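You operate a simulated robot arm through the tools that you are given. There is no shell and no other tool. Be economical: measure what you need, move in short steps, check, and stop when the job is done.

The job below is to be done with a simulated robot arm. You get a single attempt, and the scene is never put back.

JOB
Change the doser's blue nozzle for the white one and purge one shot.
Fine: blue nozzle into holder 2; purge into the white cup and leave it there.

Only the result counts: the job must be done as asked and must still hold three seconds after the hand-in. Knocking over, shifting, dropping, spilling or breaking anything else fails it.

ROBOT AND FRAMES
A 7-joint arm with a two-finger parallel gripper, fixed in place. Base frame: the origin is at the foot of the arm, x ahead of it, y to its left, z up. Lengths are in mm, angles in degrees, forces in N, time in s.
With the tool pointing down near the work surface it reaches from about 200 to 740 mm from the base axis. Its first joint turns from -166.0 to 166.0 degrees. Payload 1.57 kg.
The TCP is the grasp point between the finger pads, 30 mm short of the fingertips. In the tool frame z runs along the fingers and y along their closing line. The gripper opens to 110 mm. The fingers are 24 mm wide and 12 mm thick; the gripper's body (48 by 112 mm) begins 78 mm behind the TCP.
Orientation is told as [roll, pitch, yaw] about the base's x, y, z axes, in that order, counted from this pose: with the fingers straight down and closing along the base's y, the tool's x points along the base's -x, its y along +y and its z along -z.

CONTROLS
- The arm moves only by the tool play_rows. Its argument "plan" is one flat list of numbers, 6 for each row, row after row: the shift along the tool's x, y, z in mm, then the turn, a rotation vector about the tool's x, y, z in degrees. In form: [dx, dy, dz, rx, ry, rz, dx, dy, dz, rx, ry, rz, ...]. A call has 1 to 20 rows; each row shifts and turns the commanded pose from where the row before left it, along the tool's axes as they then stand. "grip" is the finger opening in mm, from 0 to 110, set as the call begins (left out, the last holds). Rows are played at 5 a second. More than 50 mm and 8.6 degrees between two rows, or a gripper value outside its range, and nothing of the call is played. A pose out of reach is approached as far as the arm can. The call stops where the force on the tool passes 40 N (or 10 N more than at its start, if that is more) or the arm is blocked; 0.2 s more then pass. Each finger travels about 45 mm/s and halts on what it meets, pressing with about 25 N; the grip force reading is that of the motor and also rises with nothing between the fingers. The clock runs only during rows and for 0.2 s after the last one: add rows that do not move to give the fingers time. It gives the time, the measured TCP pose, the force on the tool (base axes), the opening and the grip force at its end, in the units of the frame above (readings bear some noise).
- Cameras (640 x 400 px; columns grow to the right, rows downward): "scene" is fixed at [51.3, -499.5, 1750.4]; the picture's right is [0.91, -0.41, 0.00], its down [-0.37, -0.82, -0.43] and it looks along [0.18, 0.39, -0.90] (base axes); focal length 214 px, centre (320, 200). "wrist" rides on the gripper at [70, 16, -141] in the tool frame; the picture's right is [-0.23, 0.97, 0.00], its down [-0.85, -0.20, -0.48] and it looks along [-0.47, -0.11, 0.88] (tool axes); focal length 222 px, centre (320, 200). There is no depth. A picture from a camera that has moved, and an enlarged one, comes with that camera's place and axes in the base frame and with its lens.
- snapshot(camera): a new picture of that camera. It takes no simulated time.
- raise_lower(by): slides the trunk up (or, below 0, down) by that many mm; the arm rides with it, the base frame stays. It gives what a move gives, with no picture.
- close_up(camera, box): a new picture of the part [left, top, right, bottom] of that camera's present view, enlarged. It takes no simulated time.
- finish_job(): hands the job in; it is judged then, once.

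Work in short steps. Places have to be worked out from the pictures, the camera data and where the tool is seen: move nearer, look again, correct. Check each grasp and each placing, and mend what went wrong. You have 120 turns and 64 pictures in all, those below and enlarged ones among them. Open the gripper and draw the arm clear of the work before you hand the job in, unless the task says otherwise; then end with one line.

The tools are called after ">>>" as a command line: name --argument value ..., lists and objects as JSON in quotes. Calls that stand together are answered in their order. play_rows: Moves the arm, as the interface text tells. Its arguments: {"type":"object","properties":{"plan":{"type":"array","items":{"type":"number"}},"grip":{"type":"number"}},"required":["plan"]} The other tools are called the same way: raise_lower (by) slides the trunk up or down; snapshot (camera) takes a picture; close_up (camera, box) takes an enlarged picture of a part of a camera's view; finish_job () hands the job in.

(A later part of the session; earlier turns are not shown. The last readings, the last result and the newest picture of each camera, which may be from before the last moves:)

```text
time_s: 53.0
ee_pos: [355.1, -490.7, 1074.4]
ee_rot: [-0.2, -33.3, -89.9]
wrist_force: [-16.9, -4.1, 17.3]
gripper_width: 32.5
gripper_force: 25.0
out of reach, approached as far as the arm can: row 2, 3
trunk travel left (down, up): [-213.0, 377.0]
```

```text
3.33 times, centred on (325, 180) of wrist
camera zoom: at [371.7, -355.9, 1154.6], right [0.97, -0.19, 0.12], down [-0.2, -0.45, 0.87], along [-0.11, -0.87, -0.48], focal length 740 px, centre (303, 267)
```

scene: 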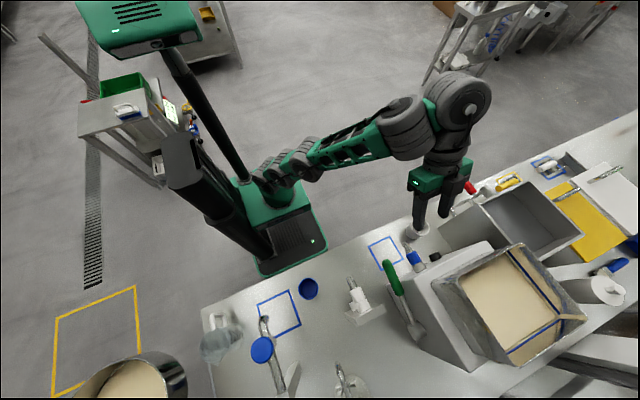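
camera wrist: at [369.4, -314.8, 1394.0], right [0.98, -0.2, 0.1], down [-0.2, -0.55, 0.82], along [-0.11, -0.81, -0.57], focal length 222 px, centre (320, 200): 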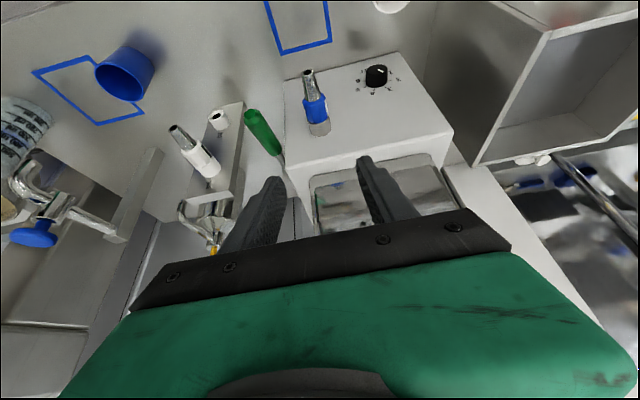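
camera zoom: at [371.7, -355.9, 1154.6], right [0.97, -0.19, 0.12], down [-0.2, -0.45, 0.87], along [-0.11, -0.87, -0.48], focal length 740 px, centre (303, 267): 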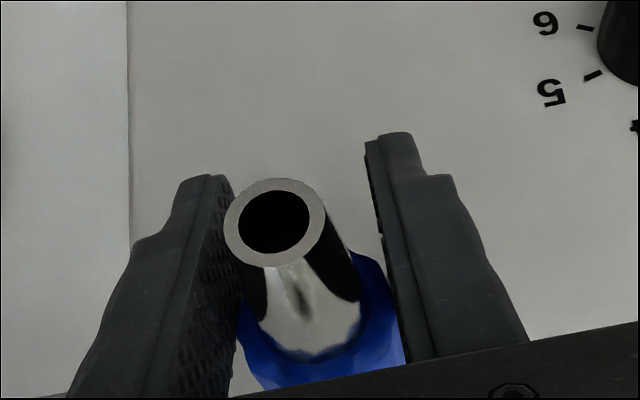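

The reach limit at φ≈−6° made the fingers slip again; I'll ratchet: open, back off, lean further (≈−48°) and re-grip.

>>> play_rows --grip 60 --plan '[0, 0, 0, 0, 0, 0, 0, 0, 0, 0, 0, 0, 0, 0, 0, 0, 0, 0, 25, 0, -16.5, 0, 0, 0, 25, 0, -16.5, 0, 0, 0, 0, 0, 0, -6.29, 0, 4.09, 0, 0, 0, -6.29, 0, 4.09, 0, 0, 0, -6.29, 0, 4.09, 0, 0, 0, -6.29, 0, 4.09, 0, 0, 0, -6.29, 0, 4.09, 0, 0, 0, -6.29, 0, 4.09, 0, 0, 0, 0, -5, 0]'

>>> close_up --camera "scene" --box '[360, 210, 450, 290]'

```text
time_s: 55.6
ee_pos: [358.9, -432.5, 1070.4]
ee_rot: [51.7, -26.0, -118.8]
wrist_force: [0.2, -0.1, -0.6]
gripper_width: 60.3
gripper_force: 0.1
trunk travel left (down, up): [-213.0, 377.0]
```

```text
5.00 times, centred on (405, 250) of scene
camera zoom: at [51.3, -499.5, 1750.4], right [0.91, -0.41, 0.0], down [-0.37, -0.82, -0.43], along [0.18, 0.39, -0.9], focal length 1072 px, centre (-105, -50)
```

zoom: 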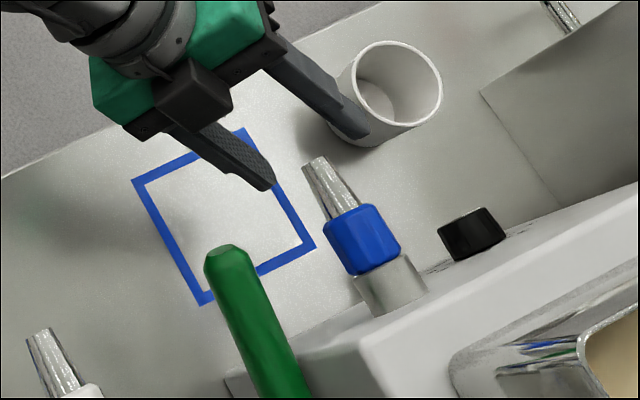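

Pose now lean −45°, tilt 38°. Align to axis and approach, then close.

>>> play_rows --plan '[-10.5, 12.2, -13.4, 0, 0, 0, -17.7, 0, 13.9, 0, 0, 0, -17.7, 0, 13.9, 0, 0, 0, -17.7, 0, 13.9, 0, 0, 0]'

>>> close_up --camera "wrist" --box '[230, 120, 420, 240]'

```text
time_s: 56.6
ee_pos: [356.2, -499.1, 1091.4]
ee_rot: [51.5, -25.9, -118.7]
wrist_force: [-0.6, -0.2, 0.2]
gripper_width: 59.9
gripper_force: 0.1
trunk travel left (down, up): [-213.0, 377.0]
```

```text
3.33 times, centred on (325, 180) of wrist
camera zoom: at [318.5, -358.2, 1151.9], right [0.59, -0.18, 0.78], down [-0.78, -0.38, 0.5], along [0.21, -0.91, -0.36], focal length 740 px, centre (303, 267)
```

zoom: 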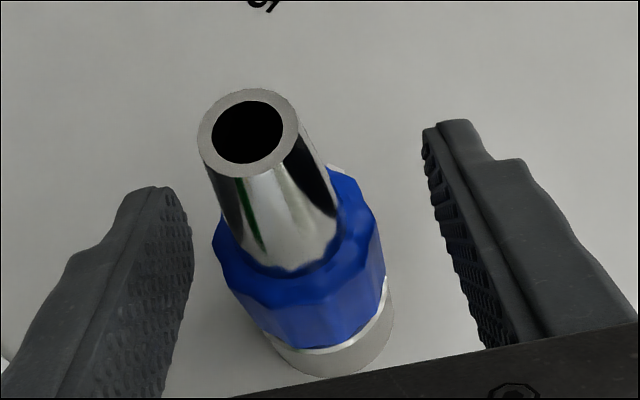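

Close, then twist +36° (counter-clockwise).

>>> play_rows --grip 0 --plan '[0, 0, 0, 0, 0, 0, 0, 0, 0, 0, 0, 0, 0, 0, 0, 0, 0, 0, 0, 0, 0, 0, 0, 0, 0, 0, 0, 0, 0, 0]'

>>> play_rows --plan '[0, 0, 0, 4.73, 0, -3.69, 0, 0, 0, 4.73, 0, -3.69, 0, 0, 0, 4.73, 0, -3.69, 0, 0, 0, 4.73, 0, -3.69, 0, 0, 0, 4.73, 0, -3.69]'

```text
time_s: 57.8
ee_pos: [354.4, -500.4, 1090.5]
ee_rot: [51.5, -25.9, -118.8]
wrist_force: [-6.5, 2.3, -8.3]
gripper_width: 32.6
gripper_force: 25.0
trunk travel left (down, up): [-213.0, 377.0]
```

```text
time_s: 59.0
ee_pos: [354.8, -499.8, 1091.0]
ee_rot: [22.4, -35.6, -103.7]
wrist_force: [-10.9, 4.9, -0.9]
gripper_width: 32.5
gripper_force: 24.8
trunk travel left (down, up): [-213.0, 377.0]
stopped in row 5: the force on the tool passed its limit (the readings are from after the stop); the commanded pose is now the measured one
```

A stop was felt after ~27° more – possibly the end of the bayonet. Try a gentle 8 mm pull.

>>> play_rows --plan '[2, 0, -1.5, 0, 0, 0, 2, 0, -1.5, 0, 0, 0, 2, 0, -1.5, 0, 0, 0]'

>>> close_up --camera "scene" --box '[390, 230, 440, 280]'

```text
time_s: 59.8
ee_pos: [354.7, -496.1, 1090.2]
ee_rot: [22.4, -35.8, -103.9]
wrist_force: [-9.6, -16.5, 1.3]
gripper_width: 32.5
gripper_force: 24.8
trunk travel left (down, up): [-213.0, 377.0]
```

```text
8.00 times, centred on (415, 255) of scene
camera zoom: at [51.3, -499.5, 1750.4], right [0.91, -0.41, 0.0], down [-0.37, -0.82, -0.43], along [0.18, 0.39, -0.9], focal length 1716 px, centre (-440, -240)
```

zoom: 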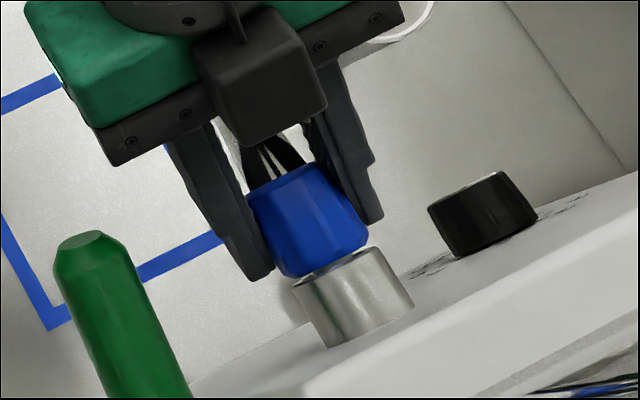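

It yields (≈16 N, moving). Continue pulling gently.

>>> play_rows --plan '[3, 0, -2.3, 0, 0, 0, 3, 0, -2.3, 0, 0, 0, 3, 0, -2.3, 0, 0, 0]'

>>> close_up --camera "scene" --box '[390, 230, 440, 280]'

```text
time_s: 60.6
ee_pos: [354.1, -485.0, 1088.6]
ee_rot: [22.2, -35.5, -103.7]
wrist_force: [-11.4, -15.7, -6.1]
gripper_width: 31.9
gripper_force: 25.1
trunk travel left (down, up): [-213.0, 377.0]
```

```text
8.00 times, centred on (415, 255) of scene
camera zoom: at [51.3, -499.5, 1750.4], right [0.91, -0.41, 0.0], down [-0.37, -0.82, -0.43], along [0.18, 0.39, -0.9], focal length 1716 px, centre (-440, -240)
```

zoom: 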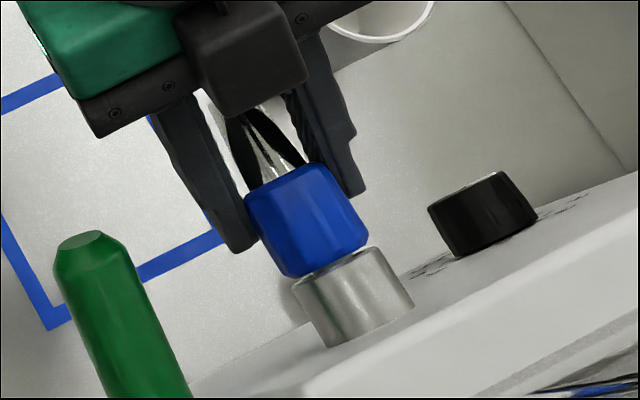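

The fingers just slid on the collar; still locked. I need evidence of turning: tight close-up of collar facets now, then re-grip at collar and compare after a clockwise twist.

>>> play_rows --grip 60 --plan '[0, 0, 0, 0, 0, 0, 0, 0, 0, 0, 0, 0, 0, 0, 0, 0, 0, 0, -7, 0, 5, 0, 0, 0, -7, 0, 5, 0, 0, 0]'

>>> close_up --camera "scene" --box '[400, 244, 432, 276]'

```text
time_s: 61.8
ee_pos: [355.5, -500.0, 1090.6]
ee_rot: [22.3, -35.6, -103.7]
wrist_force: [0.1, -0.1, -0.2]
gripper_width: 60.2
gripper_force: 0.1
trunk travel left (down, up): [-213.0, 377.0]
```

```text
12.50 times, centred on (416, 260) of scene
camera zoom: at [51.3, -499.5, 1750.4], right [0.91, -0.41, 0.0], down [-0.37, -0.82, -0.43], along [0.18, 0.39, -0.9], focal length 2681 px, centre (-880, -550)
```

zoom: 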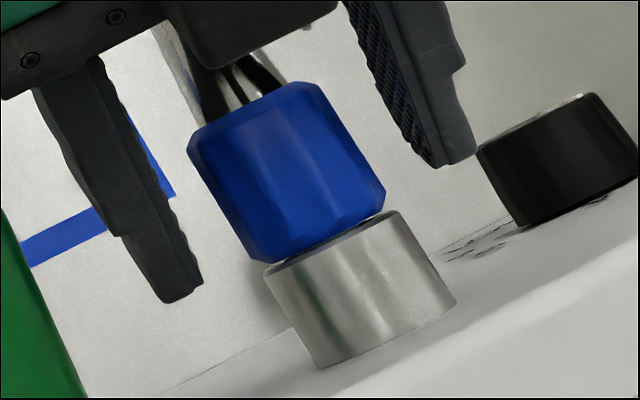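

A small gap now shows between collar and fitting, and I've been gripping on the tapered front of the collar. I re-grip deeper (y≈−513) and twist a bit more.

>>> play_rows --plan '[-5.1, 0, 4, 0, 0, 0, -5.1, 0, 4, 0, 0, 0]'

>>> play_rows --grip 0 --plan '[0, 0, 0, 0, 0, 0, 0, 0, 0, 0, 0, 0, 0, 0, 0, 0, 0, 0, 0, 0, 0, 0, 0, 0, 0, 0, 0, 0, 0, 0]'

>>> play_rows --plan '[1.6, 0, -1.2, 0, 0, 0, 1.6, 0, -1.2, 0, 0, 0]'

```text
time_s: 62.4
ee_pos: [356.3, -513.0, 1090.7]
ee_rot: [22.3, -35.7, -103.6]
wrist_force: [0.0, -0.1, 0.6]
gripper_width: 59.9
gripper_force: 0.0
trunk travel left (down, up): [-213.0, 377.0]
```

```text
time_s: 63.6
ee_pos: [355.2, -512.3, 1088.9]
ee_rot: [22.5, -35.6, -103.6]
wrist_force: [-16.9, 4.5, -8.9]
gripper_width: 33.6
gripper_force: 41.8
trunk travel left (down, up): [-213.0, 377.0]
```

```text
time_s: 64.2
ee_pos: [354.3, -512.9, 1091.0]
ee_rot: [22.5, -35.8, -103.8]
wrist_force: [-11.0, -26.5, -2.2]
gripper_width: 33.9
gripper_force: 41.0
trunk travel left (down, up): [-213.0, 377.0]
```

Grip is now firm (41 N) and it is still locked axially. I open, back off, and re-grip with more tilt (42°) and lean −42° deep on the collar to twist counter-clockwise with this firm grip.

>>> play_rows --grip 60 --plan '[0, 0, 0, 0, 0, 0, 0, 0, 0, 0, 0, 0, 0, 0, 0, 0, 0, 0, 16, 0, -11.7, 0, 0, 0, 16, 0, -11.7, 0, 0, 0, 0, 0, 0, 0, -6, 0, 0, 0, 0, -5.94, 0, 5.35, 0, 0, 0, -5.94, 0, 5.35, 0, 0, 0, -5.94, 0, 5.35]'

```text
time_s: 66.2
ee_pos: [356.1, -468.0, 1089.8]
ee_rot: [51.6, -31.3, -122.4]
wrist_force: [0.1, -0.7, 0.1]
gripper_width: 60.0
gripper_force: 0.1
trunk travel left (down, up): [-213.0, 377.0]
```

>>> play_rows --plan '[-14.8, 0, 14.2, 0, 0, 0, -14.8, 0, 14.2, 0, 0, 0]'

>>> play_rows --grip 0 --plan '[0, 0, 0, 0, 0, 0, 0, 0, 0, 0, 0, 0, 0, 0, 0, 0, 0, 0, 0, 0, 0, 0, 0, 0, 0, 0, 0, 0, 0, 0]'

```text
time_s: 66.8
ee_pos: [356.9, -509.4, 1090.6]
ee_rot: [51.5, -31.2, -122.3]
wrist_force: [-0.5, 0.5, -1.4]
gripper_width: 60.0
gripper_force: 0.0
trunk travel left (down, up): [-213.0, 377.0]
```

```text
time_s: 68.0
ee_pos: [356.8, -510.0, 1088.3]
ee_rot: [51.3, -31.2, -122.3]
wrist_force: [-12.3, 7.7, -11.6]
gripper_width: 33.8
gripper_force: 41.8
trunk travel left (down, up): [-213.0, 377.0]
```

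Firm grip at −42° lean. Relieve side load slightly and twist +15° ccw.

>>> play_rows --plan '[0, -2, 0, 0, 0, 0, 0, 0, 0, 3.6, 0, -3.46, 0, 0, 0, 3.6, 0, -3.46, 0, 0, 0, 3.6, 0, -3.46]'

```text
time_s: 69.0
ee_pos: [356.9, -509.9, 1086.7]
ee_rot: [35.0, -38.4, -112.8]
wrist_force: [-3.5, 6.5, -18.4]
gripper_width: 32.7
gripper_force: 24.5
trunk travel left (down, up): [-213.0, 377.0]
```

Pads now sit on flats (32.7). Relieve the vertical load and continue +15°.

>>> play_rows --plan '[1.5, -1.2, 1.6, 0, 0, 0, 0, 0, 0, 3.6, 0, -3.46, 0, 0, 0, 3.6, 0, -3.46, 0, 0, 0, 3.6, 0, -3.46]'

```text
time_s: 70.0
ee_pos: [355.5, -509.3, 1085.2]
ee_rot: [16.3, -42.8, -100.8]
wrist_force: [-5.5, 16.4, -22.0]
gripper_width: 32.8
gripper_force: 25.0
trunk travel left (down, up): [-213.0, 377.0]
```

Width stayed constant through this twist. Pull test.

>>> play_rows --plan '[2, 0, -1.9, 0, 0, 0, 2.2, 0, -2.1, 0, 0, 0, 2.2, 0, -2.1, 0, 0, 0]'

>>> close_up --camera "scene" --box '[400, 244, 432, 276]'

```text
time_s: 70.8
ee_pos: [356.1, -503.0, 1088.8]
ee_rot: [16.7, -43.3, -101.0]
wrist_force: [2.5, -17.3, -1.9]
gripper_width: 32.6
gripper_force: 24.5
trunk travel left (down, up): [-213.0, 377.0]
```

```text
12.50 times, centred on (416, 260) of scene
camera zoom: at [51.3, -499.5, 1750.4], right [0.91, -0.41, 0.0], down [-0.37, -0.82, -0.43], along [0.18, 0.39, -0.9], focal length 2681 px, centre (-880, -550)
```

zoom: 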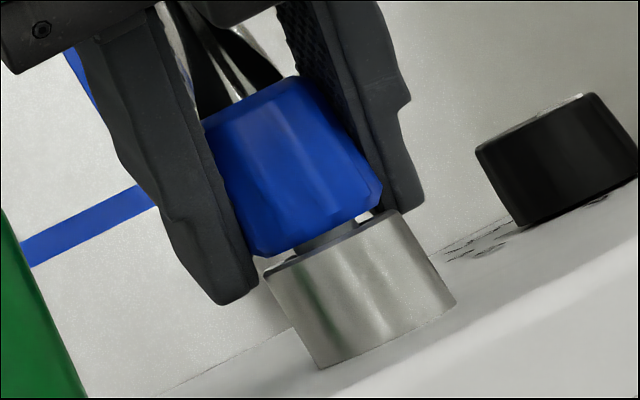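

The collar is now separated from the fitting with a shaft visible – it is coming out. Continue pulling along +y.

>>> play_rows --plan '[3, 0, -2.9, 0, 0, 0, 3, 0, -2.9, 0, 0, 0, 3, 0, -2.9, 0, 0, 0]'

>>> close_up --camera "scene" --box '[400, 244, 432, 276]'

```text
time_s: 71.6
ee_pos: [355.7, -489.9, 1086.9]
ee_rot: [16.5, -43.1, -100.7]
wrist_force: [2.5, -17.0, 5.7]
gripper_width: 32.3
gripper_force: 24.8
trunk travel left (down, up): [-213.0, 377.0]
```

```text
12.50 times, centred on (416, 260) of scene
camera zoom: at [51.3, -499.5, 1750.4], right [0.91, -0.41, 0.0], down [-0.37, -0.82, -0.43], along [0.18, 0.39, -0.9], focal length 2681 px, centre (-880, -550)
```

zoom: 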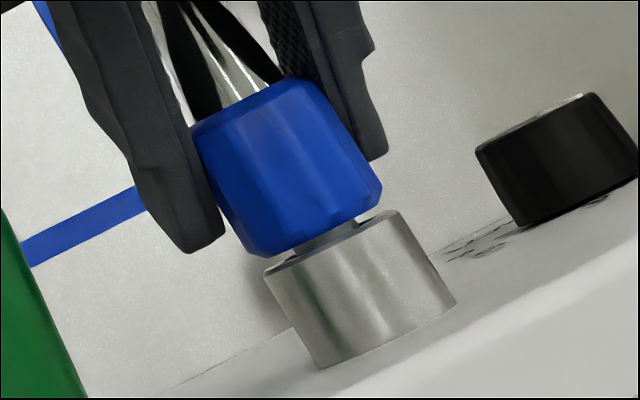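

It behaves like a coarse thread (gap grows with each twist). Ratchet again: open, lean back −32°, re-grip at y≈−505.

>>> play_rows --grip 56 --plan '[0, 0, 0, 0, 0, 0, 0, 0, 0, 0, 0, 0, 0, 0, 0, 0, 0, 0, 0, 0, 0, -5.78, 0, 5.54, 0, 0, 0, -5.78, 0, 5.54, 0, 0, 0, -5.78, 0, 5.54, 0, 0, 0, -5.78, 0, 5.54, -10.8, 0, 10.4, 0, 0, 0]'

>>> play_rows --grip 0 --plan '[0, 0, 0, 0, 0, 0, 0, 0, 0, 0, 0, 0, 0, 0, 0, 0, 0, 0, 0, 0, 0, 0, 0, 0]'

```text
time_s: 73.4
ee_pos: [355.9, -503.1, 1087.6]
ee_rot: [53.7, -30.2, -123.4]
wrist_force: [0.2, 0.3, 0.5]
gripper_width: 56.0
gripper_force: 0.0
trunk travel left (down, up): [-213.0, 377.0]
```

```text
time_s: 74.4
ee_pos: [356.7, -502.8, 1087.8]
ee_rot: [53.8, -30.2, -123.3]
wrist_force: [9.0, -2.5, 10.1]
gripper_width: 32.6
gripper_force: 25.3
trunk travel left (down, up): [-213.0, 377.0]
```

Twist +33° with a slight outward follow.

>>> play_rows --plan '[0, 1.5, 0, 0, 0, 0, 0.36, 0, -0.35, 3.96, 0, -3.8, 0.36, 0, -0.35, 3.96, 0, -3.8, 0.36, 0, -0.35, 3.96, 0, -3.8, 0.36, 0, -0.35, 3.96, 0, -3.8, 0.36, 0, -0.35, 3.96, 0, -3.8, 0.36, 0, -0.35, 3.96, 0, -3.8]'

>>> close_up --camera "scene" --box '[400, 244, 432, 276]'

```text
time_s: 76.0
ee_pos: [355.0, -502.2, 1086.0]
ee_rot: [15.4, -43.2, -100.1]
wrist_force: [-7.9, -12.3, 6.1]
gripper_width: 32.6
gripper_force: 25.0
trunk travel left (down, up): [-213.0, 377.0]
```

```text
12.50 times, centred on (416, 260) of scene
camera zoom: at [51.3, -499.5, 1750.4], right [0.91, -0.41, 0.0], down [-0.37, -0.82, -0.43], along [0.18, 0.39, -0.9], focal length 2681 px, centre (-880, -550)
```

zoom: 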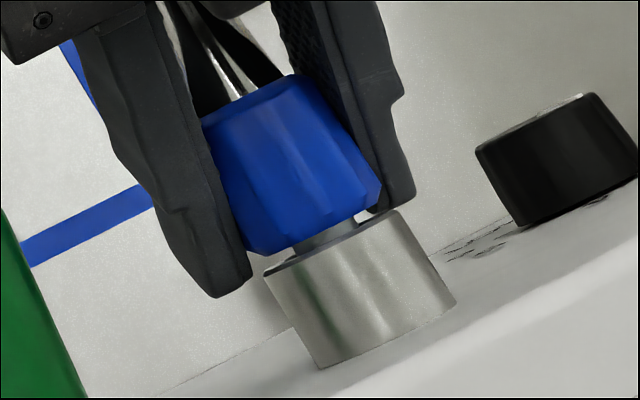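

Pull again from this deeper grip.

>>> play_rows --plan '[2, 0, -1.9, 0, 0, 0, 2, 0, -1.9, 0, 0, 0]'

>>> close_up --camera "scene" --box '[400, 244, 432, 276]'

```text
time_s: 76.6
ee_pos: [356.2, -496.2, 1086.1]
ee_rot: [15.2, -43.1, -100.0]
wrist_force: [-12.7, -16.6, 0.2]
gripper_width: 32.7
gripper_force: 24.9
trunk travel left (down, up): [-213.0, 377.0]
```

```text
12.50 times, centred on (416, 260) of scene
camera zoom: at [51.3, -499.5, 1750.4], right [0.91, -0.41, 0.0], down [-0.37, -0.82, -0.43], along [0.18, 0.39, -0.9], focal length 2681 px, centre (-880, -550)
```

zoom: 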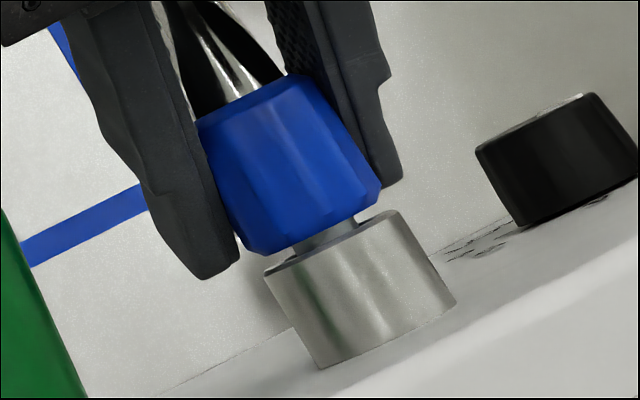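

Axially held: only friction slip. I ratchet once more without axial pull and watch whether the nozzle pushes outward (thread) during the twist.

>>> play_rows --grip 56 --plan '[0, 0, 0, 0, 0, 0, 0, 0, 0, 0, 0, 0, 0, 0, 0, 0, 0, 0, 0, 0, 0, -5.78, 0, 5.54, 0, 0, 0, -5.78, 0, 5.54, 0, 0, 0, -5.78, 0, 5.54, 0, 0, 0, -5.78, 0, 5.54, -6.5, 0, 6.2, 0, 0, 0]'

>>> play_rows --grip 0 --plan '[0, 0, 0, 0, 0, 0, 0, 0, 0, 0, 0, 0, 0, 0, 0, 0, 0, 0, 0, 0, 0, 0, 0, 0]'

>>> play_rows --plan '[0, 0, 0, 3.6, 0, -3.46, 0, 0, 0, 3.6, 0, -3.46, 0, 0, 0, 3.6, 0, -3.46]'

>>> play_rows --plan '[0, 0, 0, 3.6, 0, -3.46, 0, 0, 0, 3.6, 0, -3.46, 0, 0, 0, 3.6, 0, -3.46]'

```text
time_s: 78.4
ee_pos: [356.4, -504.6, 1086.7]
ee_rot: [52.7, -30.7, -122.9]
wrist_force: [0.6, -1.0, 0.3]
gripper_width: 56.1
gripper_force: 0.3
trunk travel left (down, up): [-213.0, 377.0]
```

```text
time_s: 79.4
ee_pos: [357.2, -503.8, 1087.2]
ee_rot: [52.7, -30.8, -122.8]
wrist_force: [2.2, -0.9, 2.1]
gripper_width: 32.4
gripper_force: 25.7
trunk travel left (down, up): [-213.0, 377.0]
```

```text
time_s: 80.2
ee_pos: [357.8, -504.1, 1086.9]
ee_rot: [36.7, -38.1, -113.9]
wrist_force: [0.4, 0.1, 3.4]
gripper_width: 32.3
gripper_force: 24.9
trunk travel left (down, up): [-213.0, 377.0]
```

```text
time_s: 81.0
ee_pos: [355.3, -503.5, 1085.7]
ee_rot: [18.1, -42.7, -102.0]
wrist_force: [-6.0, 3.4, -3.3]
gripper_width: 32.2
gripper_force: 24.6
trunk travel left (down, up): [-213.0, 377.0]
```

Well centred now, low forces and a slight outward push: consistent with a thread. I use a longer stroke (lean down to −75°).

>>> play_rows --grip 52 --plan '[0, 0, 0, 0, 0, 0, 0, 0, 0, 0, 0, 0, 0, 0, 0, -5.78, 0, 5.54, 0, 0, 0, -5.78, 0, 5.54, 0, 0, 0, -5.78, 0, 5.54, 0, 0, 0, -5.78, 0, 5.54, 0, 0, 0, -5.78, 0, 5.54, 0, 0, 0, -5.78, 0, 5.54, 0, 0, 0, -5.78, 0, 5.54]'

```text
time_s: 83.0
ee_pos: [356.3, -500.6, 1091.4]
ee_rot: [75.4, -14.7, -131.3]
wrist_force: [1.1, 10.6, 8.2]
gripper_width: 51.8
gripper_force: 0.0
trunk travel left (down, up): [-213.0, 377.0]
```

Something (likely the lever) is touched; I rotate back 16° immediately.

>>> play_rows --plan '[0, 0, 0, 5.78, 0, -5.54, 0, 0, 0, 5.78, 0, -5.54]'

>>> close_up --camera "scene" --box '[360, 220, 440, 290]'

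```text
time_s: 83.6
ee_pos: [355.5, -503.5, 1085.2]
ee_rot: [61.7, -24.8, -127.2]
wrist_force: [-0.4, 0.0, -0.2]
gripper_width: 51.8
gripper_force: 0.0
trunk travel left (down, up): [-213.0, 377.0]
```

```text
5.71 times, centred on (400, 255) of scene
camera zoom: at [51.3, -499.5, 1750.4], right [0.91, -0.41, 0.0], down [-0.37, -0.82, -0.43], along [0.18, 0.39, -0.9], focal length 1226 px, centre (-137, -114)
```

zoom: 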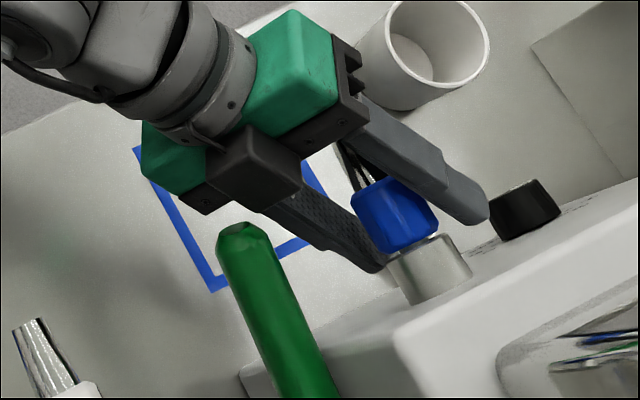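

Lever is unmoved and fine. Use strokes −53°→−10°: three ratchet cycles in a batch, watching forces.

>>> play_rows --grip 0 --plan '[0, 0, 0, 0, 0, 0, 0, 0, 0, 0, 0, 0, 0, 0, 0, 0, 0, 0, 0, 0, 0, 0, 0, 0, 0, 0, 0, 3.9, 0, -3.74, 0, 0, 0, 3.9, 0, -3.74, 0, 0, 0, 3.9, 0, -3.74, 0, 0, 0, 3.9, 0, -3.74, 0, 0, 0, 3.9, 0, -3.74, 0, 0, 0, 3.9, 0, -3.74, 0, 0, 0, 3.9, 0, -3.74, 0, 0, 0, 3.9, 0, -3.74]'

>>> play_rows --grip 50 --plan '[0, 0, 0, 0, 0, 0, 0, 0, 0, 0, 0, 0, 0.36, 0, -0.35, -5.2, 0, 4.98, 0, 0, 0, -5.2, 0, 4.98, 0, 0, 0, -5.2, 0, 4.98, 0, 0, 0, -5.2, 0, 4.98, 0, 0, 0, -5.2, 0, 4.98, 0, 0, 0, -5.2, 0, 4.98]'

>>> play_rows --grip 0 --plan '[0, 0, 0, 0, 0, 0, 0, 0, 0, 0, 0, 0, 0, 0, 0, 0, 0, 0, 0, 0, 0, 0, 0, 0, 0, 0, 0, 3.9, 0, -3.74, 0, 0, 0, 3.9, 0, -3.74, 0, 0, 0, 3.9, 0, -3.74, 0, 0, 0, 3.9, 0, -3.74, 0, 0, 0, 3.9, 0, -3.74, 0, 0, 0, 3.9, 0, -3.74, 0, 0, 0, 3.9, 0, -3.74, 0, 0, 0, 3.9, 0, -3.74]'

>>> close_up --camera "scene" --box '[400, 244, 432, 276]'

```text
time_s: 86.2
ee_pos: [356.0, -503.8, 1086.6]
ee_rot: [13.8, -43.3, -99.1]
wrist_force: [-11.7, 6.8, -3.7]
gripper_width: 33.1
gripper_force: 24.6
trunk travel left (down, up): [-213.0, 377.0]
```

```text
time_s: 88.0
ee_pos: [356.8, -503.8, 1087.3]
ee_rot: [62.0, -24.9, -126.9]
wrist_force: [0.6, 0.2, 0.5]
gripper_width: 50.2
gripper_force: 0.1
trunk travel left (down, up): [-213.0, 377.0]
```

```text
time_s: 90.6
ee_pos: [356.3, -502.7, 1085.1]
ee_rot: [13.8, -43.3, -99.1]
wrist_force: [-12.7, 6.6, -4.8]
gripper_width: 32.5
gripper_force: 24.3
trunk travel left (down, up): [-213.0, 377.0]
```

```text
12.50 times, centred on (416, 260) of scene
camera zoom: at [51.3, -499.5, 1750.4], right [0.91, -0.41, 0.0], down [-0.37, -0.82, -0.43], along [0.18, 0.39, -0.9], focal length 2681 px, centre (-880, -550)
```

zoom: 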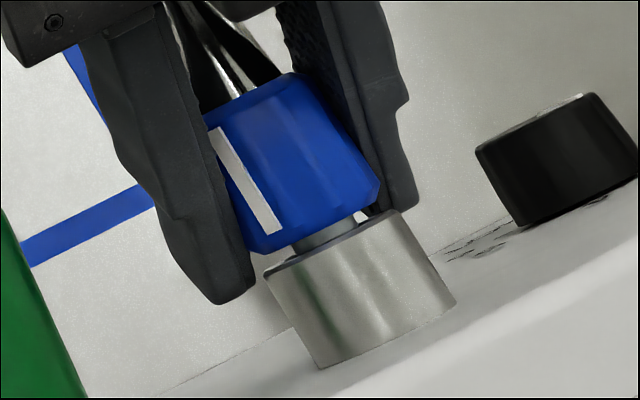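

A white index mark has rotated into view – it is unscrewing. Continue two more cycles, following outward.

>>> play_rows --grip 50 --plan '[0, 0, 0, 0, 0, 0, 0, 0, 0, 0, 0, 0, 0.8, 0, -0.8, -5.2, 0, 4.98, 0, 0, 0, -5.2, 0, 4.98, 0, 0, 0, -5.2, 0, 4.98, 0, 0, 0, -5.2, 0, 4.98, 0, 0, 0, -5.2, 0, 4.98, 0, 0, 0, -5.2, 0, 4.98]'

>>> play_rows --grip 0 --plan '[0, 0, 0, 0, 0, 0, 0, 0, 0, 0, 0, 0, 0, 0, 0, 0, 0, 0, 0, 0, 0, 0, 0, 0, 0, 0, 0, 3.9, 0, -3.74, 0, 0, 0, 3.9, 0, -3.74, 0, 0, 0, 3.9, 0, -3.74, 0, 0, 0, 3.9, 0, -3.74, 0, 0, 0, 3.9, 0, -3.74, 0, 0, 0, 3.9, 0, -3.74, 0, 0, 0, 3.9, 0, -3.74, 0, 0, 0, 3.9, 0, -3.74]'

>>> play_rows --grip 50 --plan '[0, 0, 0, 0, 0, 0, 0, 0, 0, 0, 0, 0, 0.8, 0, -0.8, -5.2, 0, 4.98, 0, 0, 0, -5.2, 0, 4.98, 0, 0, 0, -5.2, 0, 4.98, 0, 0, 0, -5.2, 0, 4.98, 0, 0, 0, -5.2, 0, 4.98, 0, 0, 0, -5.2, 0, 4.98]'

>>> play_rows --grip 0 --plan '[0, 0, 0, 0, 0, 0, 0, 0, 0, 0, 0, 0, 0, 0, 0, 0, 0, 0, 0, 0, 0, 0, 0, 0, 0, 0, 0, 3.9, 0, -3.74, 0, 0, 0, 3.9, 0, -3.74, 0, 0, 0, 3.9, 0, -3.74, 0, 0, 0, 3.9, 0, -3.74, 0, 0, 0, 3.9, 0, -3.74, 0, 0, 0, 3.9, 0, -3.74, 0, 0, 0, 3.9, 0, -3.74, 0, 0, 0, 3.9, 0, -3.74]'

>>> close_up --camera "scene" --box '[400, 244, 432, 276]'

```text
time_s: 92.4
ee_pos: [356.2, -502.5, 1086.6]
ee_rot: [62.0, -24.9, -127.0]
wrist_force: [0.0, -0.7, -0.3]
gripper_width: 50.2
gripper_force: 0.1
trunk travel left (down, up): [-213.0, 377.0]
```

```text
time_s: 95.0
ee_pos: [355.3, -502.9, 1086.4]
ee_rot: [13.6, -43.4, -99.1]
wrist_force: [-10.9, 7.4, -6.8]
gripper_width: 32.9
gripper_force: 24.6
trunk travel left (down, up): [-213.0, 377.0]
```

```text
time_s: 96.8
ee_pos: [356.5, -501.4, 1087.2]
ee_rot: [62.0, -24.9, -127.0]
wrist_force: [-0.2, -0.2, 0.1]
gripper_width: 50.0
gripper_force: 0.1
trunk travel left (down, up): [-213.0, 377.0]
```

```text
time_s: 99.4
ee_pos: [356.0, -501.0, 1086.3]
ee_rot: [13.7, -43.4, -98.9]
wrist_force: [-10.3, 8.3, -6.2]
gripper_width: 32.6
gripper_force: 25.1
trunk travel left (down, up): [-213.0, 377.0]
```

```text
12.50 times, centred on (416, 260) of scene
camera zoom: at [51.3, -499.5, 1750.4], right [0.91, -0.41, 0.0], down [-0.37, -0.82, -0.43], along [0.18, 0.39, -0.9], focal length 2681 px, centre (-880, -550)
```

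zoom: 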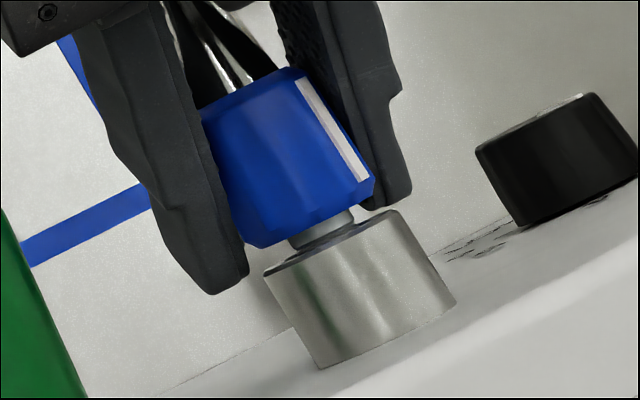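

Turning well (mark moved ~80°, gap grew). Two more cycles.

>>> play_rows --grip 50 --plan '[0, 0, 0, 0, 0, 0, 0, 0, 0, 0, 0, 0, 0.9, 0, -0.9, -5.2, 0, 4.98, 0, 0, 0, -5.2, 0, 4.98, 0, 0, 0, -5.2, 0, 4.98, 0, 0, 0, -5.2, 0, 4.98, 0, 0, 0, -5.2, 0, 4.98, 0, 0, 0, -5.2, 0, 4.98]'

>>> play_rows --grip 0 --plan '[0, 0, 0, 0, 0, 0, 0, 0, 0, 0, 0, 0, 0, 0, 0, 0, 0, 0, 0, 0, 0, 0, 0, 0, 0, 0, 0, 3.9, 0, -3.74, 0, 0, 0, 3.9, 0, -3.74, 0, 0, 0, 3.9, 0, -3.74, 0, 0, 0, 3.9, 0, -3.74, 0, 0, 0, 3.9, 0, -3.74, 0, 0, 0, 3.9, 0, -3.74, 0, 0, 0, 3.9, 0, -3.74, 0, 0, 0, 3.9, 0, -3.74]'

>>> play_rows --grip 50 --plan '[0, 0, 0, 0, 0, 0, 0, 0, 0, 0, 0, 0, 0.9, 0, -0.9, -5.2, 0, 4.98, 0, 0, 0, -5.2, 0, 4.98, 0, 0, 0, -5.2, 0, 4.98, 0, 0, 0, -5.2, 0, 4.98, 0, 0, 0, -5.2, 0, 4.98, 0, 0, 0, -5.2, 0, 4.98]'

>>> play_rows --grip 0 --plan '[0, 0, 0, 0, 0, 0, 0, 0, 0, 0, 0, 0, 0, 0, 0, 0, 0, 0, 0, 0, 0, 0, 0, 0, 0, 0, 0, 3.9, 0, -3.74, 0, 0, 0, 3.9, 0, -3.74, 0, 0, 0, 3.9, 0, -3.74, 0, 0, 0, 3.9, 0, -3.74, 0, 0, 0, 3.9, 0, -3.74, 0, 0, 0, 3.9, 0, -3.74, 0, 0, 0, 3.9, 0, -3.74, 0, 0, 0, 3.9, 0, -3.74]'

>>> play_rows --plan '[1, 0, -1, 0, 0, 0, 1, 0, -1, 0, 0, 0]'

>>> close_up --camera "scene" --box '[400, 244, 432, 276]'

```text
time_s: 101.2
ee_pos: [357.1, -499.1, 1086.1]
ee_rot: [62.0, -24.9, -126.9]
wrist_force: [0.3, -0.2, 0.6]
gripper_width: 50.0
gripper_force: 0.1
trunk travel left (down, up): [-213.0, 377.0]
```

```text
time_s: 103.8
ee_pos: [355.6, -499.0, 1086.7]
ee_rot: [13.6, -43.4, -98.8]
wrist_force: [-10.9, 8.8, -5.8]
gripper_width: 33.0
gripper_force: 24.6
trunk travel left (down, up): [-213.0, 377.0]
```

```text
time_s: 105.6
ee_pos: [358.1, -497.9, 1087.4]
ee_rot: [62.0, -24.9, -126.9]
wrist_force: [0.0, 0.2, 0.7]
gripper_width: 49.7
gripper_force: 0.1
trunk travel left (down, up): [-213.0, 377.0]
```

```text
time_s: 108.2
ee_pos: [355.7, -497.4, 1086.8]
ee_rot: [13.7, -43.5, -98.8]
wrist_force: [-9.9, 7.8, -2.6]
gripper_width: 32.8
gripper_force: 24.7
trunk travel left (down, up): [-213.0, 377.0]
```

```text
time_s: 108.8
ee_pos: [355.8, -496.7, 1086.4]
ee_rot: [13.6, -43.5, -98.7]
wrist_force: [-11.0, -3.7, -5.1]
gripper_width: 32.7
gripper_force: 25.3
trunk travel left (down, up): [-213.0, 377.0]
```

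```text
12.50 times, centred on (416, 260) of scene
camera zoom: at [51.3, -499.5, 1750.4], right [0.91, -0.41, 0.0], down [-0.37, -0.82, -0.43], along [0.18, 0.39, -0.9], focal length 2681 px, centre (-880, -550)
```

zoom: 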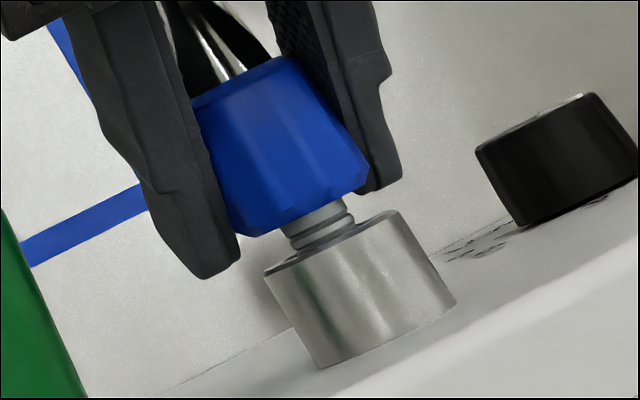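

Thread ridges visible, ≈11 mm out, still engaged (pull test resisted). One cycle at a time now with a pull test at the end, so it can't drop.

>>> play_rows --grip 50 --plan '[0, 0, 0, 0, 0, 0, 0, 0, 0, 0, 0, 0, 0, 0, 0, -5.2, 0, 4.98, 0, 0, 0, -5.2, 0, 4.98, 0, 0, 0, -5.2, 0, 4.98, 0, 0, 0, -5.2, 0, 4.98, 0, 0, 0, -5.2, 0, 4.98, 0, 0, 0, -5.2, 0, 4.98]'

>>> play_rows --grip 0 --plan '[0, 0, 0, 0, 0, 0, 0, 0, 0, 0, 0, 0, 0, 0, 0, 0, 0, 0, 0, 0, 0, 0, 0, 0, 0, 0, 0, 3.9, 0, -3.74, 0, 0, 0, 3.9, 0, -3.74, 0, 0, 0, 3.9, 0, -3.74, 0, 0, 0, 3.9, 0, -3.74, 0, 0, 0, 3.9, 0, -3.74, 0, 0, 0, 3.9, 0, -3.74, 0, 0, 0, 3.9, 0, -3.74, 0, 0, 0, 3.9, 0, -3.74, 1.2, 0, -1.2, 0, 0, 0, 0.8, 0, -0.8, 0, 0, 0]'

```text
time_s: 110.6
ee_pos: [356.9, -495.7, 1087.3]
ee_rot: [62.0, -25.0, -126.9]
wrist_force: [0.4, 0.1, -0.2]
gripper_width: 50.0
gripper_force: 0.0
trunk travel left (down, up): [-213.0, 377.0]
```

```text
time_s: 113.6
ee_pos: [355.9, -493.3, 1086.1]
ee_rot: [13.5, -43.5, -98.7]
wrist_force: [-8.9, -2.9, -2.2]
gripper_width: 33.0
gripper_force: 25.2
trunk travel left (down, up): [-213.0, 377.0]
```

Still engaged. Next cycle.

>>> play_rows --grip 50 --plan '[0, 0, 0, 0, 0, 0, 0, 0, 0, 0, 0, 0, 0, 0, 0, -5.2, 0, 4.98, 0, 0, 0, -5.2, 0, 4.98, 0, 0, 0, -5.2, 0, 4.98, 0, 0, 0, -5.2, 0, 4.98, 0, 0, 0, -5.2, 0, 4.98, -0.7, 0, 0.7, -5.2, 0, 4.98]'

>>> play_rows --grip 0 --plan '[0, 0, 0, 0, 0, 0, 0, 0, 0, 0, 0, 0, 0, 0, 0, 0, 0, 0, 0, 0, 0, 0, 0, 0, 0, 0, 0, 3.9, 0, -3.74, 0, 0, 0, 3.9, 0, -3.74, 0, 0, 0, 3.9, 0, -3.74, 0, 0, 0, 3.9, 0, -3.74, 0, 0, 0, 3.9, 0, -3.74, 0, 0, 0, 3.9, 0, -3.74, 0, 0, 0, 3.9, 0, -3.74, 0, 0, 0, 3.9, 0, -3.74, 1.2, 0, -1.2, 0, 0, 0, 1.2, 0, -1.2, 0, 0, 0]'

>>> close_up --camera "scene" --box '[400, 244, 432, 276]'

```text
time_s: 115.4
ee_pos: [357.5, -493.1, 1088.5]
ee_rot: [61.9, -25.0, -126.9]
wrist_force: [0.6, 0.0, -0.2]
gripper_width: 50.0
gripper_force: 0.1
trunk travel left (down, up): [-213.0, 377.0]
```

```text
time_s: 118.4
ee_pos: [357.9, -490.5, 1086.5]
ee_rot: [13.3, -43.6, -98.4]
wrist_force: [-3.1, -1.3, -2.6]
gripper_width: 32.4
gripper_force: 24.3
trunk travel left (down, up): [-213.0, 377.0]
```

```text
12.50 times, centred on (416, 260) of scene
camera zoom: at [51.3, -499.5, 1750.4], right [0.91, -0.41, 0.0], down [-0.37, -0.82, -0.43], along [0.18, 0.39, -0.9], focal length 2681 px, centre (-880, -550)
```

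zoom: 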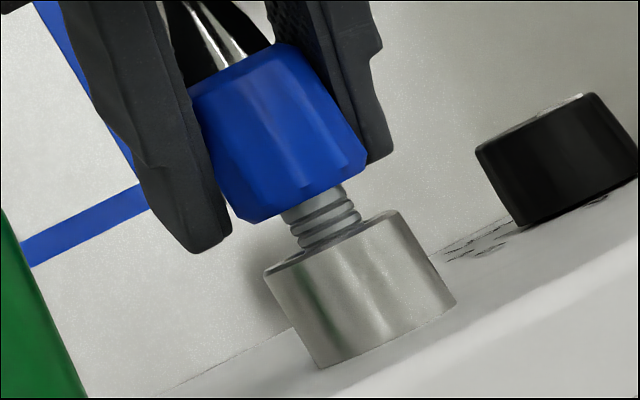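

Forces are low; test whether it is free by pulling 5 mm.

>>> play_rows --plan '[1.2, 0, -1.2, 0, 0, 0, 1.2, 0, -1.2, 0, 0, 0, 1.2, 0, -1.2, 0, 0, 0]'

```text
time_s: 119.2
ee_pos: [356.9, -484.5, 1087.3]
ee_rot: [13.5, -43.7, -98.5]
wrist_force: [0.1, 0.3, 0.2]
gripper_width: 32.5
gripper_force: 25.4
trunk travel left (down, up): [-213.0, 377.0]
```

Zero force: it is free. Draw it out 45 mm and verify.

>>> play_rows --plan '[7, 0, -7, 0, 0, 0, 10, 0, -10, 0, 0, 0, 15, 0, -15, 0, 0, 0]'

>>> snapshot --camera "wrist"

```text
time_s: 120.0
ee_pos: [358.5, -440.1, 1087.8]
ee_rot: [13.6, -43.6, -98.6]
wrist_force: [0.3, 0.1, -0.4]
gripper_width: 32.5
gripper_force: 25.4
trunk travel left (down, up): [-213.0, 377.0]
```

```text
13 pictures are left
camera wrist: at [361.8, -291.4, 1141.7], right [0.94, -0.15, 0.32], down [-0.35, -0.28, 0.89], along [-0.04, -0.95, -0.32], focal length 222 px, centre (320, 200)
```

wrist: 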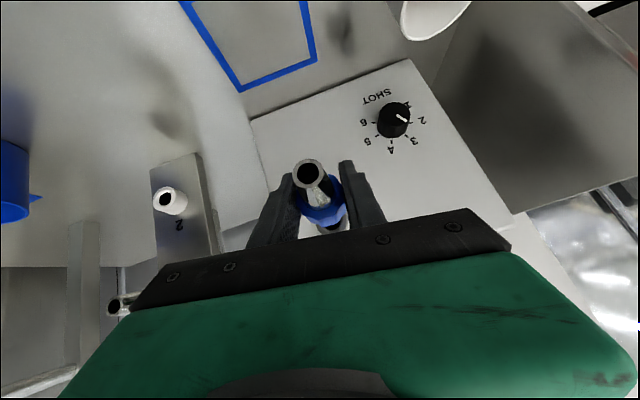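

The nozzle is in hand. I back off to y≈−400 and carry it to x≈150 in front of the holder.

>>> play_rows --plan '[28.9, 0, -27.6, 0, 0, 0, -4.16, -34.1, -4.37, 0, 0, 0, -4.16, -34.1, -4.37, 0, 0, 0, -4.16, -34.1, -4.37, 0, 0, 0, -4.16, -34.1, -4.37, 0, 0, 0, -4.16, -34.1, -4.37, 0, 0, 0, -4.16, -34.1, -4.37, 0, 0, 0]'

```text
time_s: 121.6
ee_pos: [146.4, -402.9, 1088.6]
ee_rot: [13.5, -43.5, -98.7]
wrist_force: [-0.8, 0.0, -1.1]
gripper_width: 32.5
gripper_force: 24.9
trunk travel left (down, up): [-213.0, 377.0]
```

Reached. Lower the trunk to socket 2's height, then approach to y≈−470 and look.

>>> raise_lower --by -117

>>> play_rows --plan '[-16, 2, 15.3, 0, 0, 0, -16, 1, 15.3, 0, 0, 0, -12, 0, 11.5, 0, 0, 0]'

>>> close_up --camera "wrist" --box '[220, 110, 420, 240]'

>>> close_up --camera "scene" --box '[325, 260, 395, 320]'

```text
time_s: 123.0
ee_pos: [147.2, -403.0, 971.2]
ee_rot: [13.5, -43.6, -98.6]
wrist_force: [-0.3, -0.5, -0.6]
gripper_width: 32.7
gripper_force: 25.1
trunk travel left (down, up): [-96.0, 494.0]
```

```text
time_s: 123.8
ee_pos: [150.1, -463.1, 973.6]
ee_rot: [13.6, -43.5, -98.6]
wrist_force: [0.3, 0.4, -0.5]
gripper_width: 32.3
gripper_force: 25.3
trunk travel left (down, up): [-96.0, 494.0]
```

```text
3.08 times, centred on (320, 175) of wrist
camera zoom: at [155.8, -314.6, 1027.9], right [0.94, -0.15, 0.32], down [-0.35, -0.28, 0.89], along [-0.04, -0.95, -0.31], focal length 684 px, centre (320, 277)
```

zoom: 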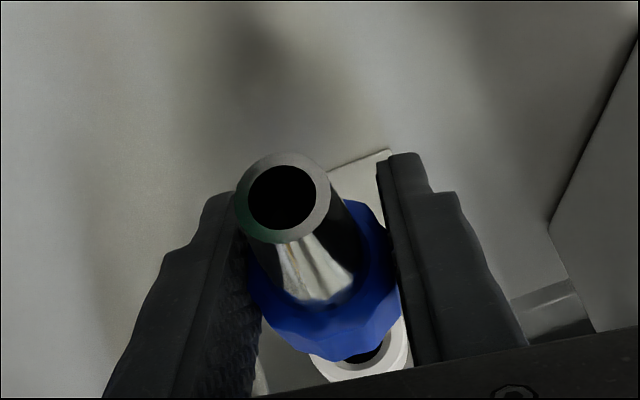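

```text
6.67 times, centred on (360, 290) of scene
camera zoom: at [51.3, -499.5, 1750.4], right [0.91, -0.41, 0.0], down [-0.37, -0.82, -0.43], along [0.18, 0.39, -0.9], focal length 1430 px, centre (53, -400)
```

zoom: 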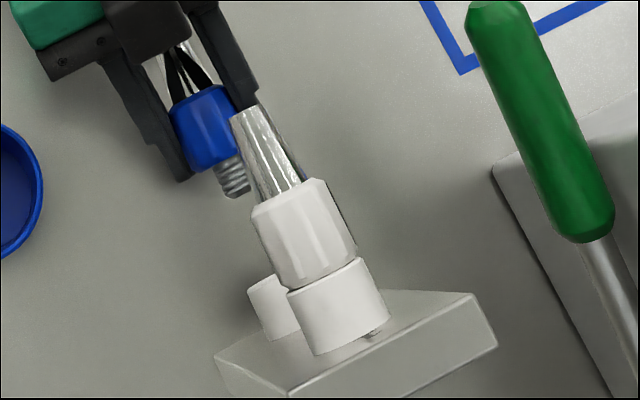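

I enlarge the socket rim behind the collar to measure alignment.

>>> close_up --camera "wrist" --box '[296, 190, 360, 236]'

```text
8.70 times, centred on (328, 213) of wrist
camera zoom: at [155.8, -314.6, 1027.9], right [0.94, -0.15, 0.32], down [-0.35, -0.28, 0.89], along [-0.04, -0.95, -0.31], focal length 1932 px, centre (250, 87)
```

zoom: 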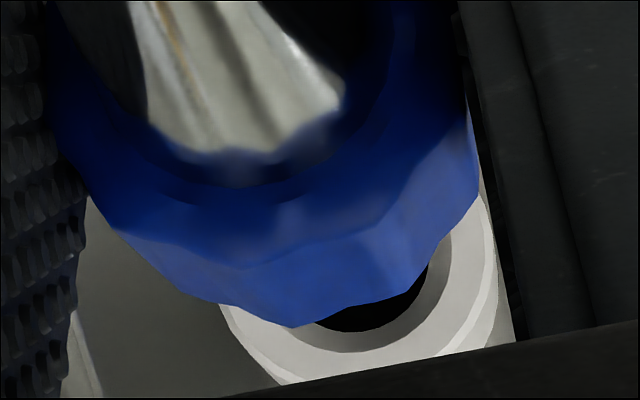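

The socket axis is at about (150.5, 972.5), nearly coaxial with the nozzle. Push forward gently.

>>> play_rows --plan '[-10.1, 0, 9.7, 0, 0, 0, -10.1, 0, 9.7, 0, 0, 0, -8, 0, 7.6, 0, 0, 0]'

>>> play_rows --plan '[-2.2, 0, 2.1, 0, 0, 0, -2.2, 0, 2.1, 0, 0, 0, -2.2, 0, 2.1, 0, 0, 0]'

```text
time_s: 124.7
ee_pos: [150.0, -502.9, 973.9]
ee_rot: [13.5, -43.6, -98.6]
wrist_force: [-0.5, 0.4, -0.4]
gripper_width: 32.4
gripper_force: 25.2
trunk travel left (down, up): [-96.0, 494.0]
```

```text
time_s: 125.5
ee_pos: [150.5, -512.7, 972.9]
ee_rot: [13.6, -43.5, -98.5]
wrist_force: [-1.0, 1.3, -3.9]
gripper_width: 32.3
gripper_force: 24.8
trunk travel left (down, up): [-96.0, 494.0]
```

Light contact; continue in.

>>> play_rows --plan '[-2.2, 0, 2.1, 0, 0, 0, -2.2, 0, 2.1, 0, 0, 0, -2.2, 0, 2.1, 0, 0, 0]'

```text
time_s: 126.2
ee_pos: [150.8, -519.6, 973.3]
ee_rot: [13.5, -43.4, -98.7]
wrist_force: [-5.4, 13.6, -13.2]
gripper_width: 32.8
gripper_force: 25.3
trunk travel left (down, up): [-96.0, 494.0]
```

Contact with a downward push on the tool: lower 2 mm, shift −x 1 mm and re-read.

>>> play_rows --plan '[1.3, -1.3, 1.3, 0, 0, 0, 0, 0, 0, 0, 0, 0]'

>>> close_up --camera "scene" --box '[335, 260, 385, 310]'

```text
time_s: 126.8
ee_pos: [149.7, -521.2, 972.9]
ee_rot: [13.6, -43.7, -98.6]
wrist_force: [-2.4, 6.0, -4.3]
gripper_width: 32.4
gripper_force: 25.4
trunk travel left (down, up): [-96.0, 494.0]
```

```text
8.00 times, centred on (360, 285) of scene
camera zoom: at [51.3, -499.5, 1750.4], right [0.91, -0.41, 0.0], down [-0.37, -0.82, -0.43], along [0.18, 0.39, -0.9], focal length 1716 px, centre (0, -480)
```

zoom: 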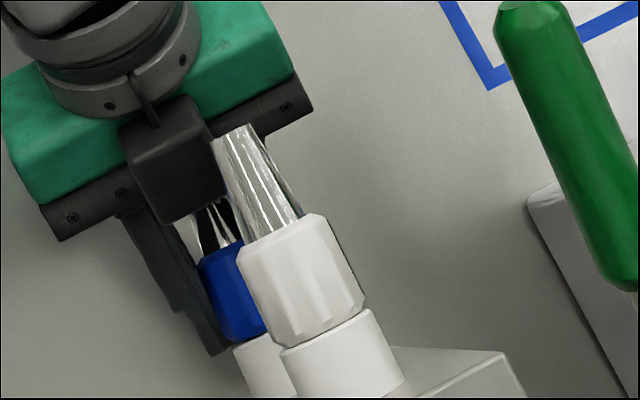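

It slid further in, and the picture shows the collar almost on the socket. Push a little more to seat.

>>> play_rows --plan '[-1.5, 0, 1.45, 0, 0, 0, -1.5, 0, 1.45, 0, 0, 0]'

```text
time_s: 127.5
ee_pos: [150.8, -522.4, 973.5]
ee_rot: [13.6, -43.6, -98.5]
wrist_force: [-2.4, 17.1, -2.6]
gripper_width: 32.2
gripper_force: 24.7
trunk travel left (down, up): [-96.0, 494.0]
```

Seated (hard stop). Open and retract along +y.

>>> play_rows --grip 60 --plan '[0, 0, 0, 0, 0, 0, 0, 0, 0, 0, 0, 0, 0, 0, 0, 0, 0, 0, 10, 0, -9.6, 0, 0, 0, 20, 0, -19.1, 0, 0, 0, 25, 0, -23.9, 0, 0, 0]'

>>> close_up --camera "wrist" --box '[220, 100, 420, 240]'

```text
time_s: 128.8
ee_pos: [148.6, -449.7, 971.9]
ee_rot: [13.4, -43.5, -98.6]
wrist_force: [0.8, 0.2, -1.0]
gripper_width: 60.1
gripper_force: 0.0
trunk travel left (down, up): [-96.0, 494.0]
```

```text
2.86 times, centred on (320, 170) of wrist
camera zoom: at [154.2, -300.6, 1025.4], right [0.94, -0.15, 0.32], down [-0.35, -0.28, 0.89], along [-0.04, -0.95, -0.32], focal length 635 px, centre (320, 286)
```

zoom: 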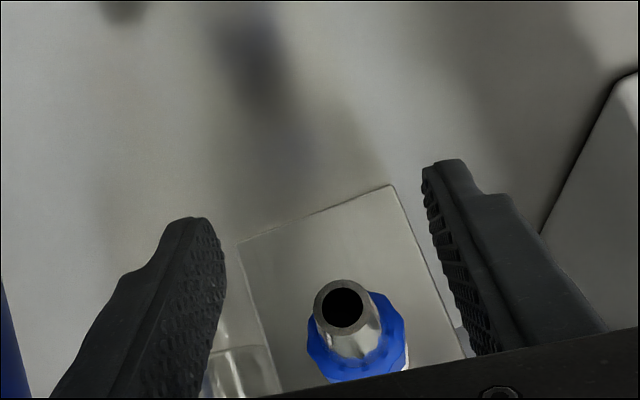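

Blue nozzle stays seated in holder 2. Now raise to the white nozzle (estimated axis x≈151, z≈1106).

>>> raise_lower --by 134

>>> play_rows --plan '[-10, 2, 9.6, 0, 0, 0, -10, 0, 9.6, 0, 0, 0]'

>>> close_up --camera "wrist" --box '[220, 100, 420, 240]'

```text
time_s: 130.5
ee_pos: [149.0, -449.6, 1105.8]
ee_rot: [13.5, -43.5, -98.7]
wrist_force: [-1.4, 0.2, 0.8]
gripper_width: 59.8
gripper_force: 0.1
trunk travel left (down, up): [-230.0, 360.0]
```

```text
time_s: 131.1
ee_pos: [151.8, -477.1, 1105.6]
ee_rot: [13.5, -43.6, -98.5]
wrist_force: [0.1, 0.8, 0.6]
gripper_width: 60.0
gripper_force: 0.0
trunk travel left (down, up): [-230.0, 360.0]
```

```text
2.86 times, centred on (320, 170) of wrist
camera zoom: at [156.5, -327.9, 1160.3], right [0.94, -0.15, 0.32], down [-0.35, -0.28, 0.89], along [-0.04, -0.95, -0.32], focal length 635 px, centre (320, 286)
```

zoom: 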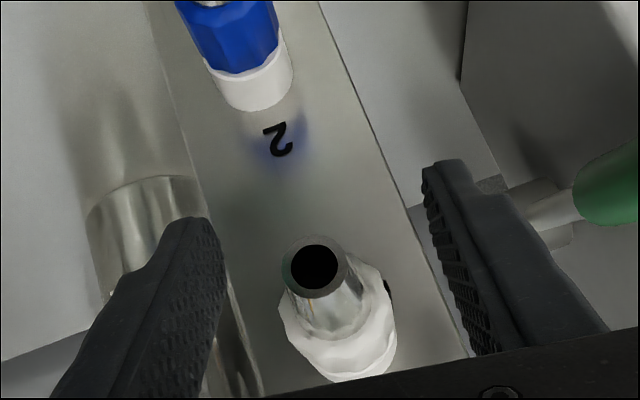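

Blue sits flush in holder 2. White axis ≈(151,1104). Advance to the collar and close.

>>> play_rows --plan '[-11, -0.3, 11.2, 0, 0, 0, -11, -0.3, 11.2, 0, 0, 0, -11, -0.2, 11.2, 0, 0, 0]'

>>> play_rows --grip 0 --plan '[0, 0, 0, 0, 0, 0, 0, 0, 0, 0, 0, 0, 0, 0, 0, 0, 0, 0, 0, 0, 0, 0, 0, 0]'

```text
time_s: 131.9
ee_pos: [151.9, -523.4, 1106.2]
ee_rot: [13.5, -43.6, -98.6]
wrist_force: [-0.4, -0.3, -0.2]
gripper_width: 59.8
gripper_force: 0.0
trunk travel left (down, up): [-230.0, 360.0]
```

```text
time_s: 132.9
ee_pos: [150.0, -524.4, 1105.0]
ee_rot: [13.8, -43.5, -98.8]
wrist_force: [-12.6, 2.7, -2.5]
gripper_width: 33.2
gripper_force: 24.8
trunk travel left (down, up): [-230.0, 360.0]
```

Gripped (33.2). Relieve the side load and pull gently.

>>> play_rows --plan '[0, -2, 0, 0, 0, 0, 1.5, 0, -1.4, 0, 0, 0, 1.5, 0, -1.4, 0, 0, 0, 1.5, 0, -1.4, 0, 0, 0]'

```text
time_s: 133.9
ee_pos: [148.8, -518.4, 1104.5]
ee_rot: [13.5, -43.6, -98.5]
wrist_force: [0.2, 1.2, -0.6]
gripper_width: 32.7
gripper_force: 24.8
trunk travel left (down, up): [-230.0, 360.0]
```

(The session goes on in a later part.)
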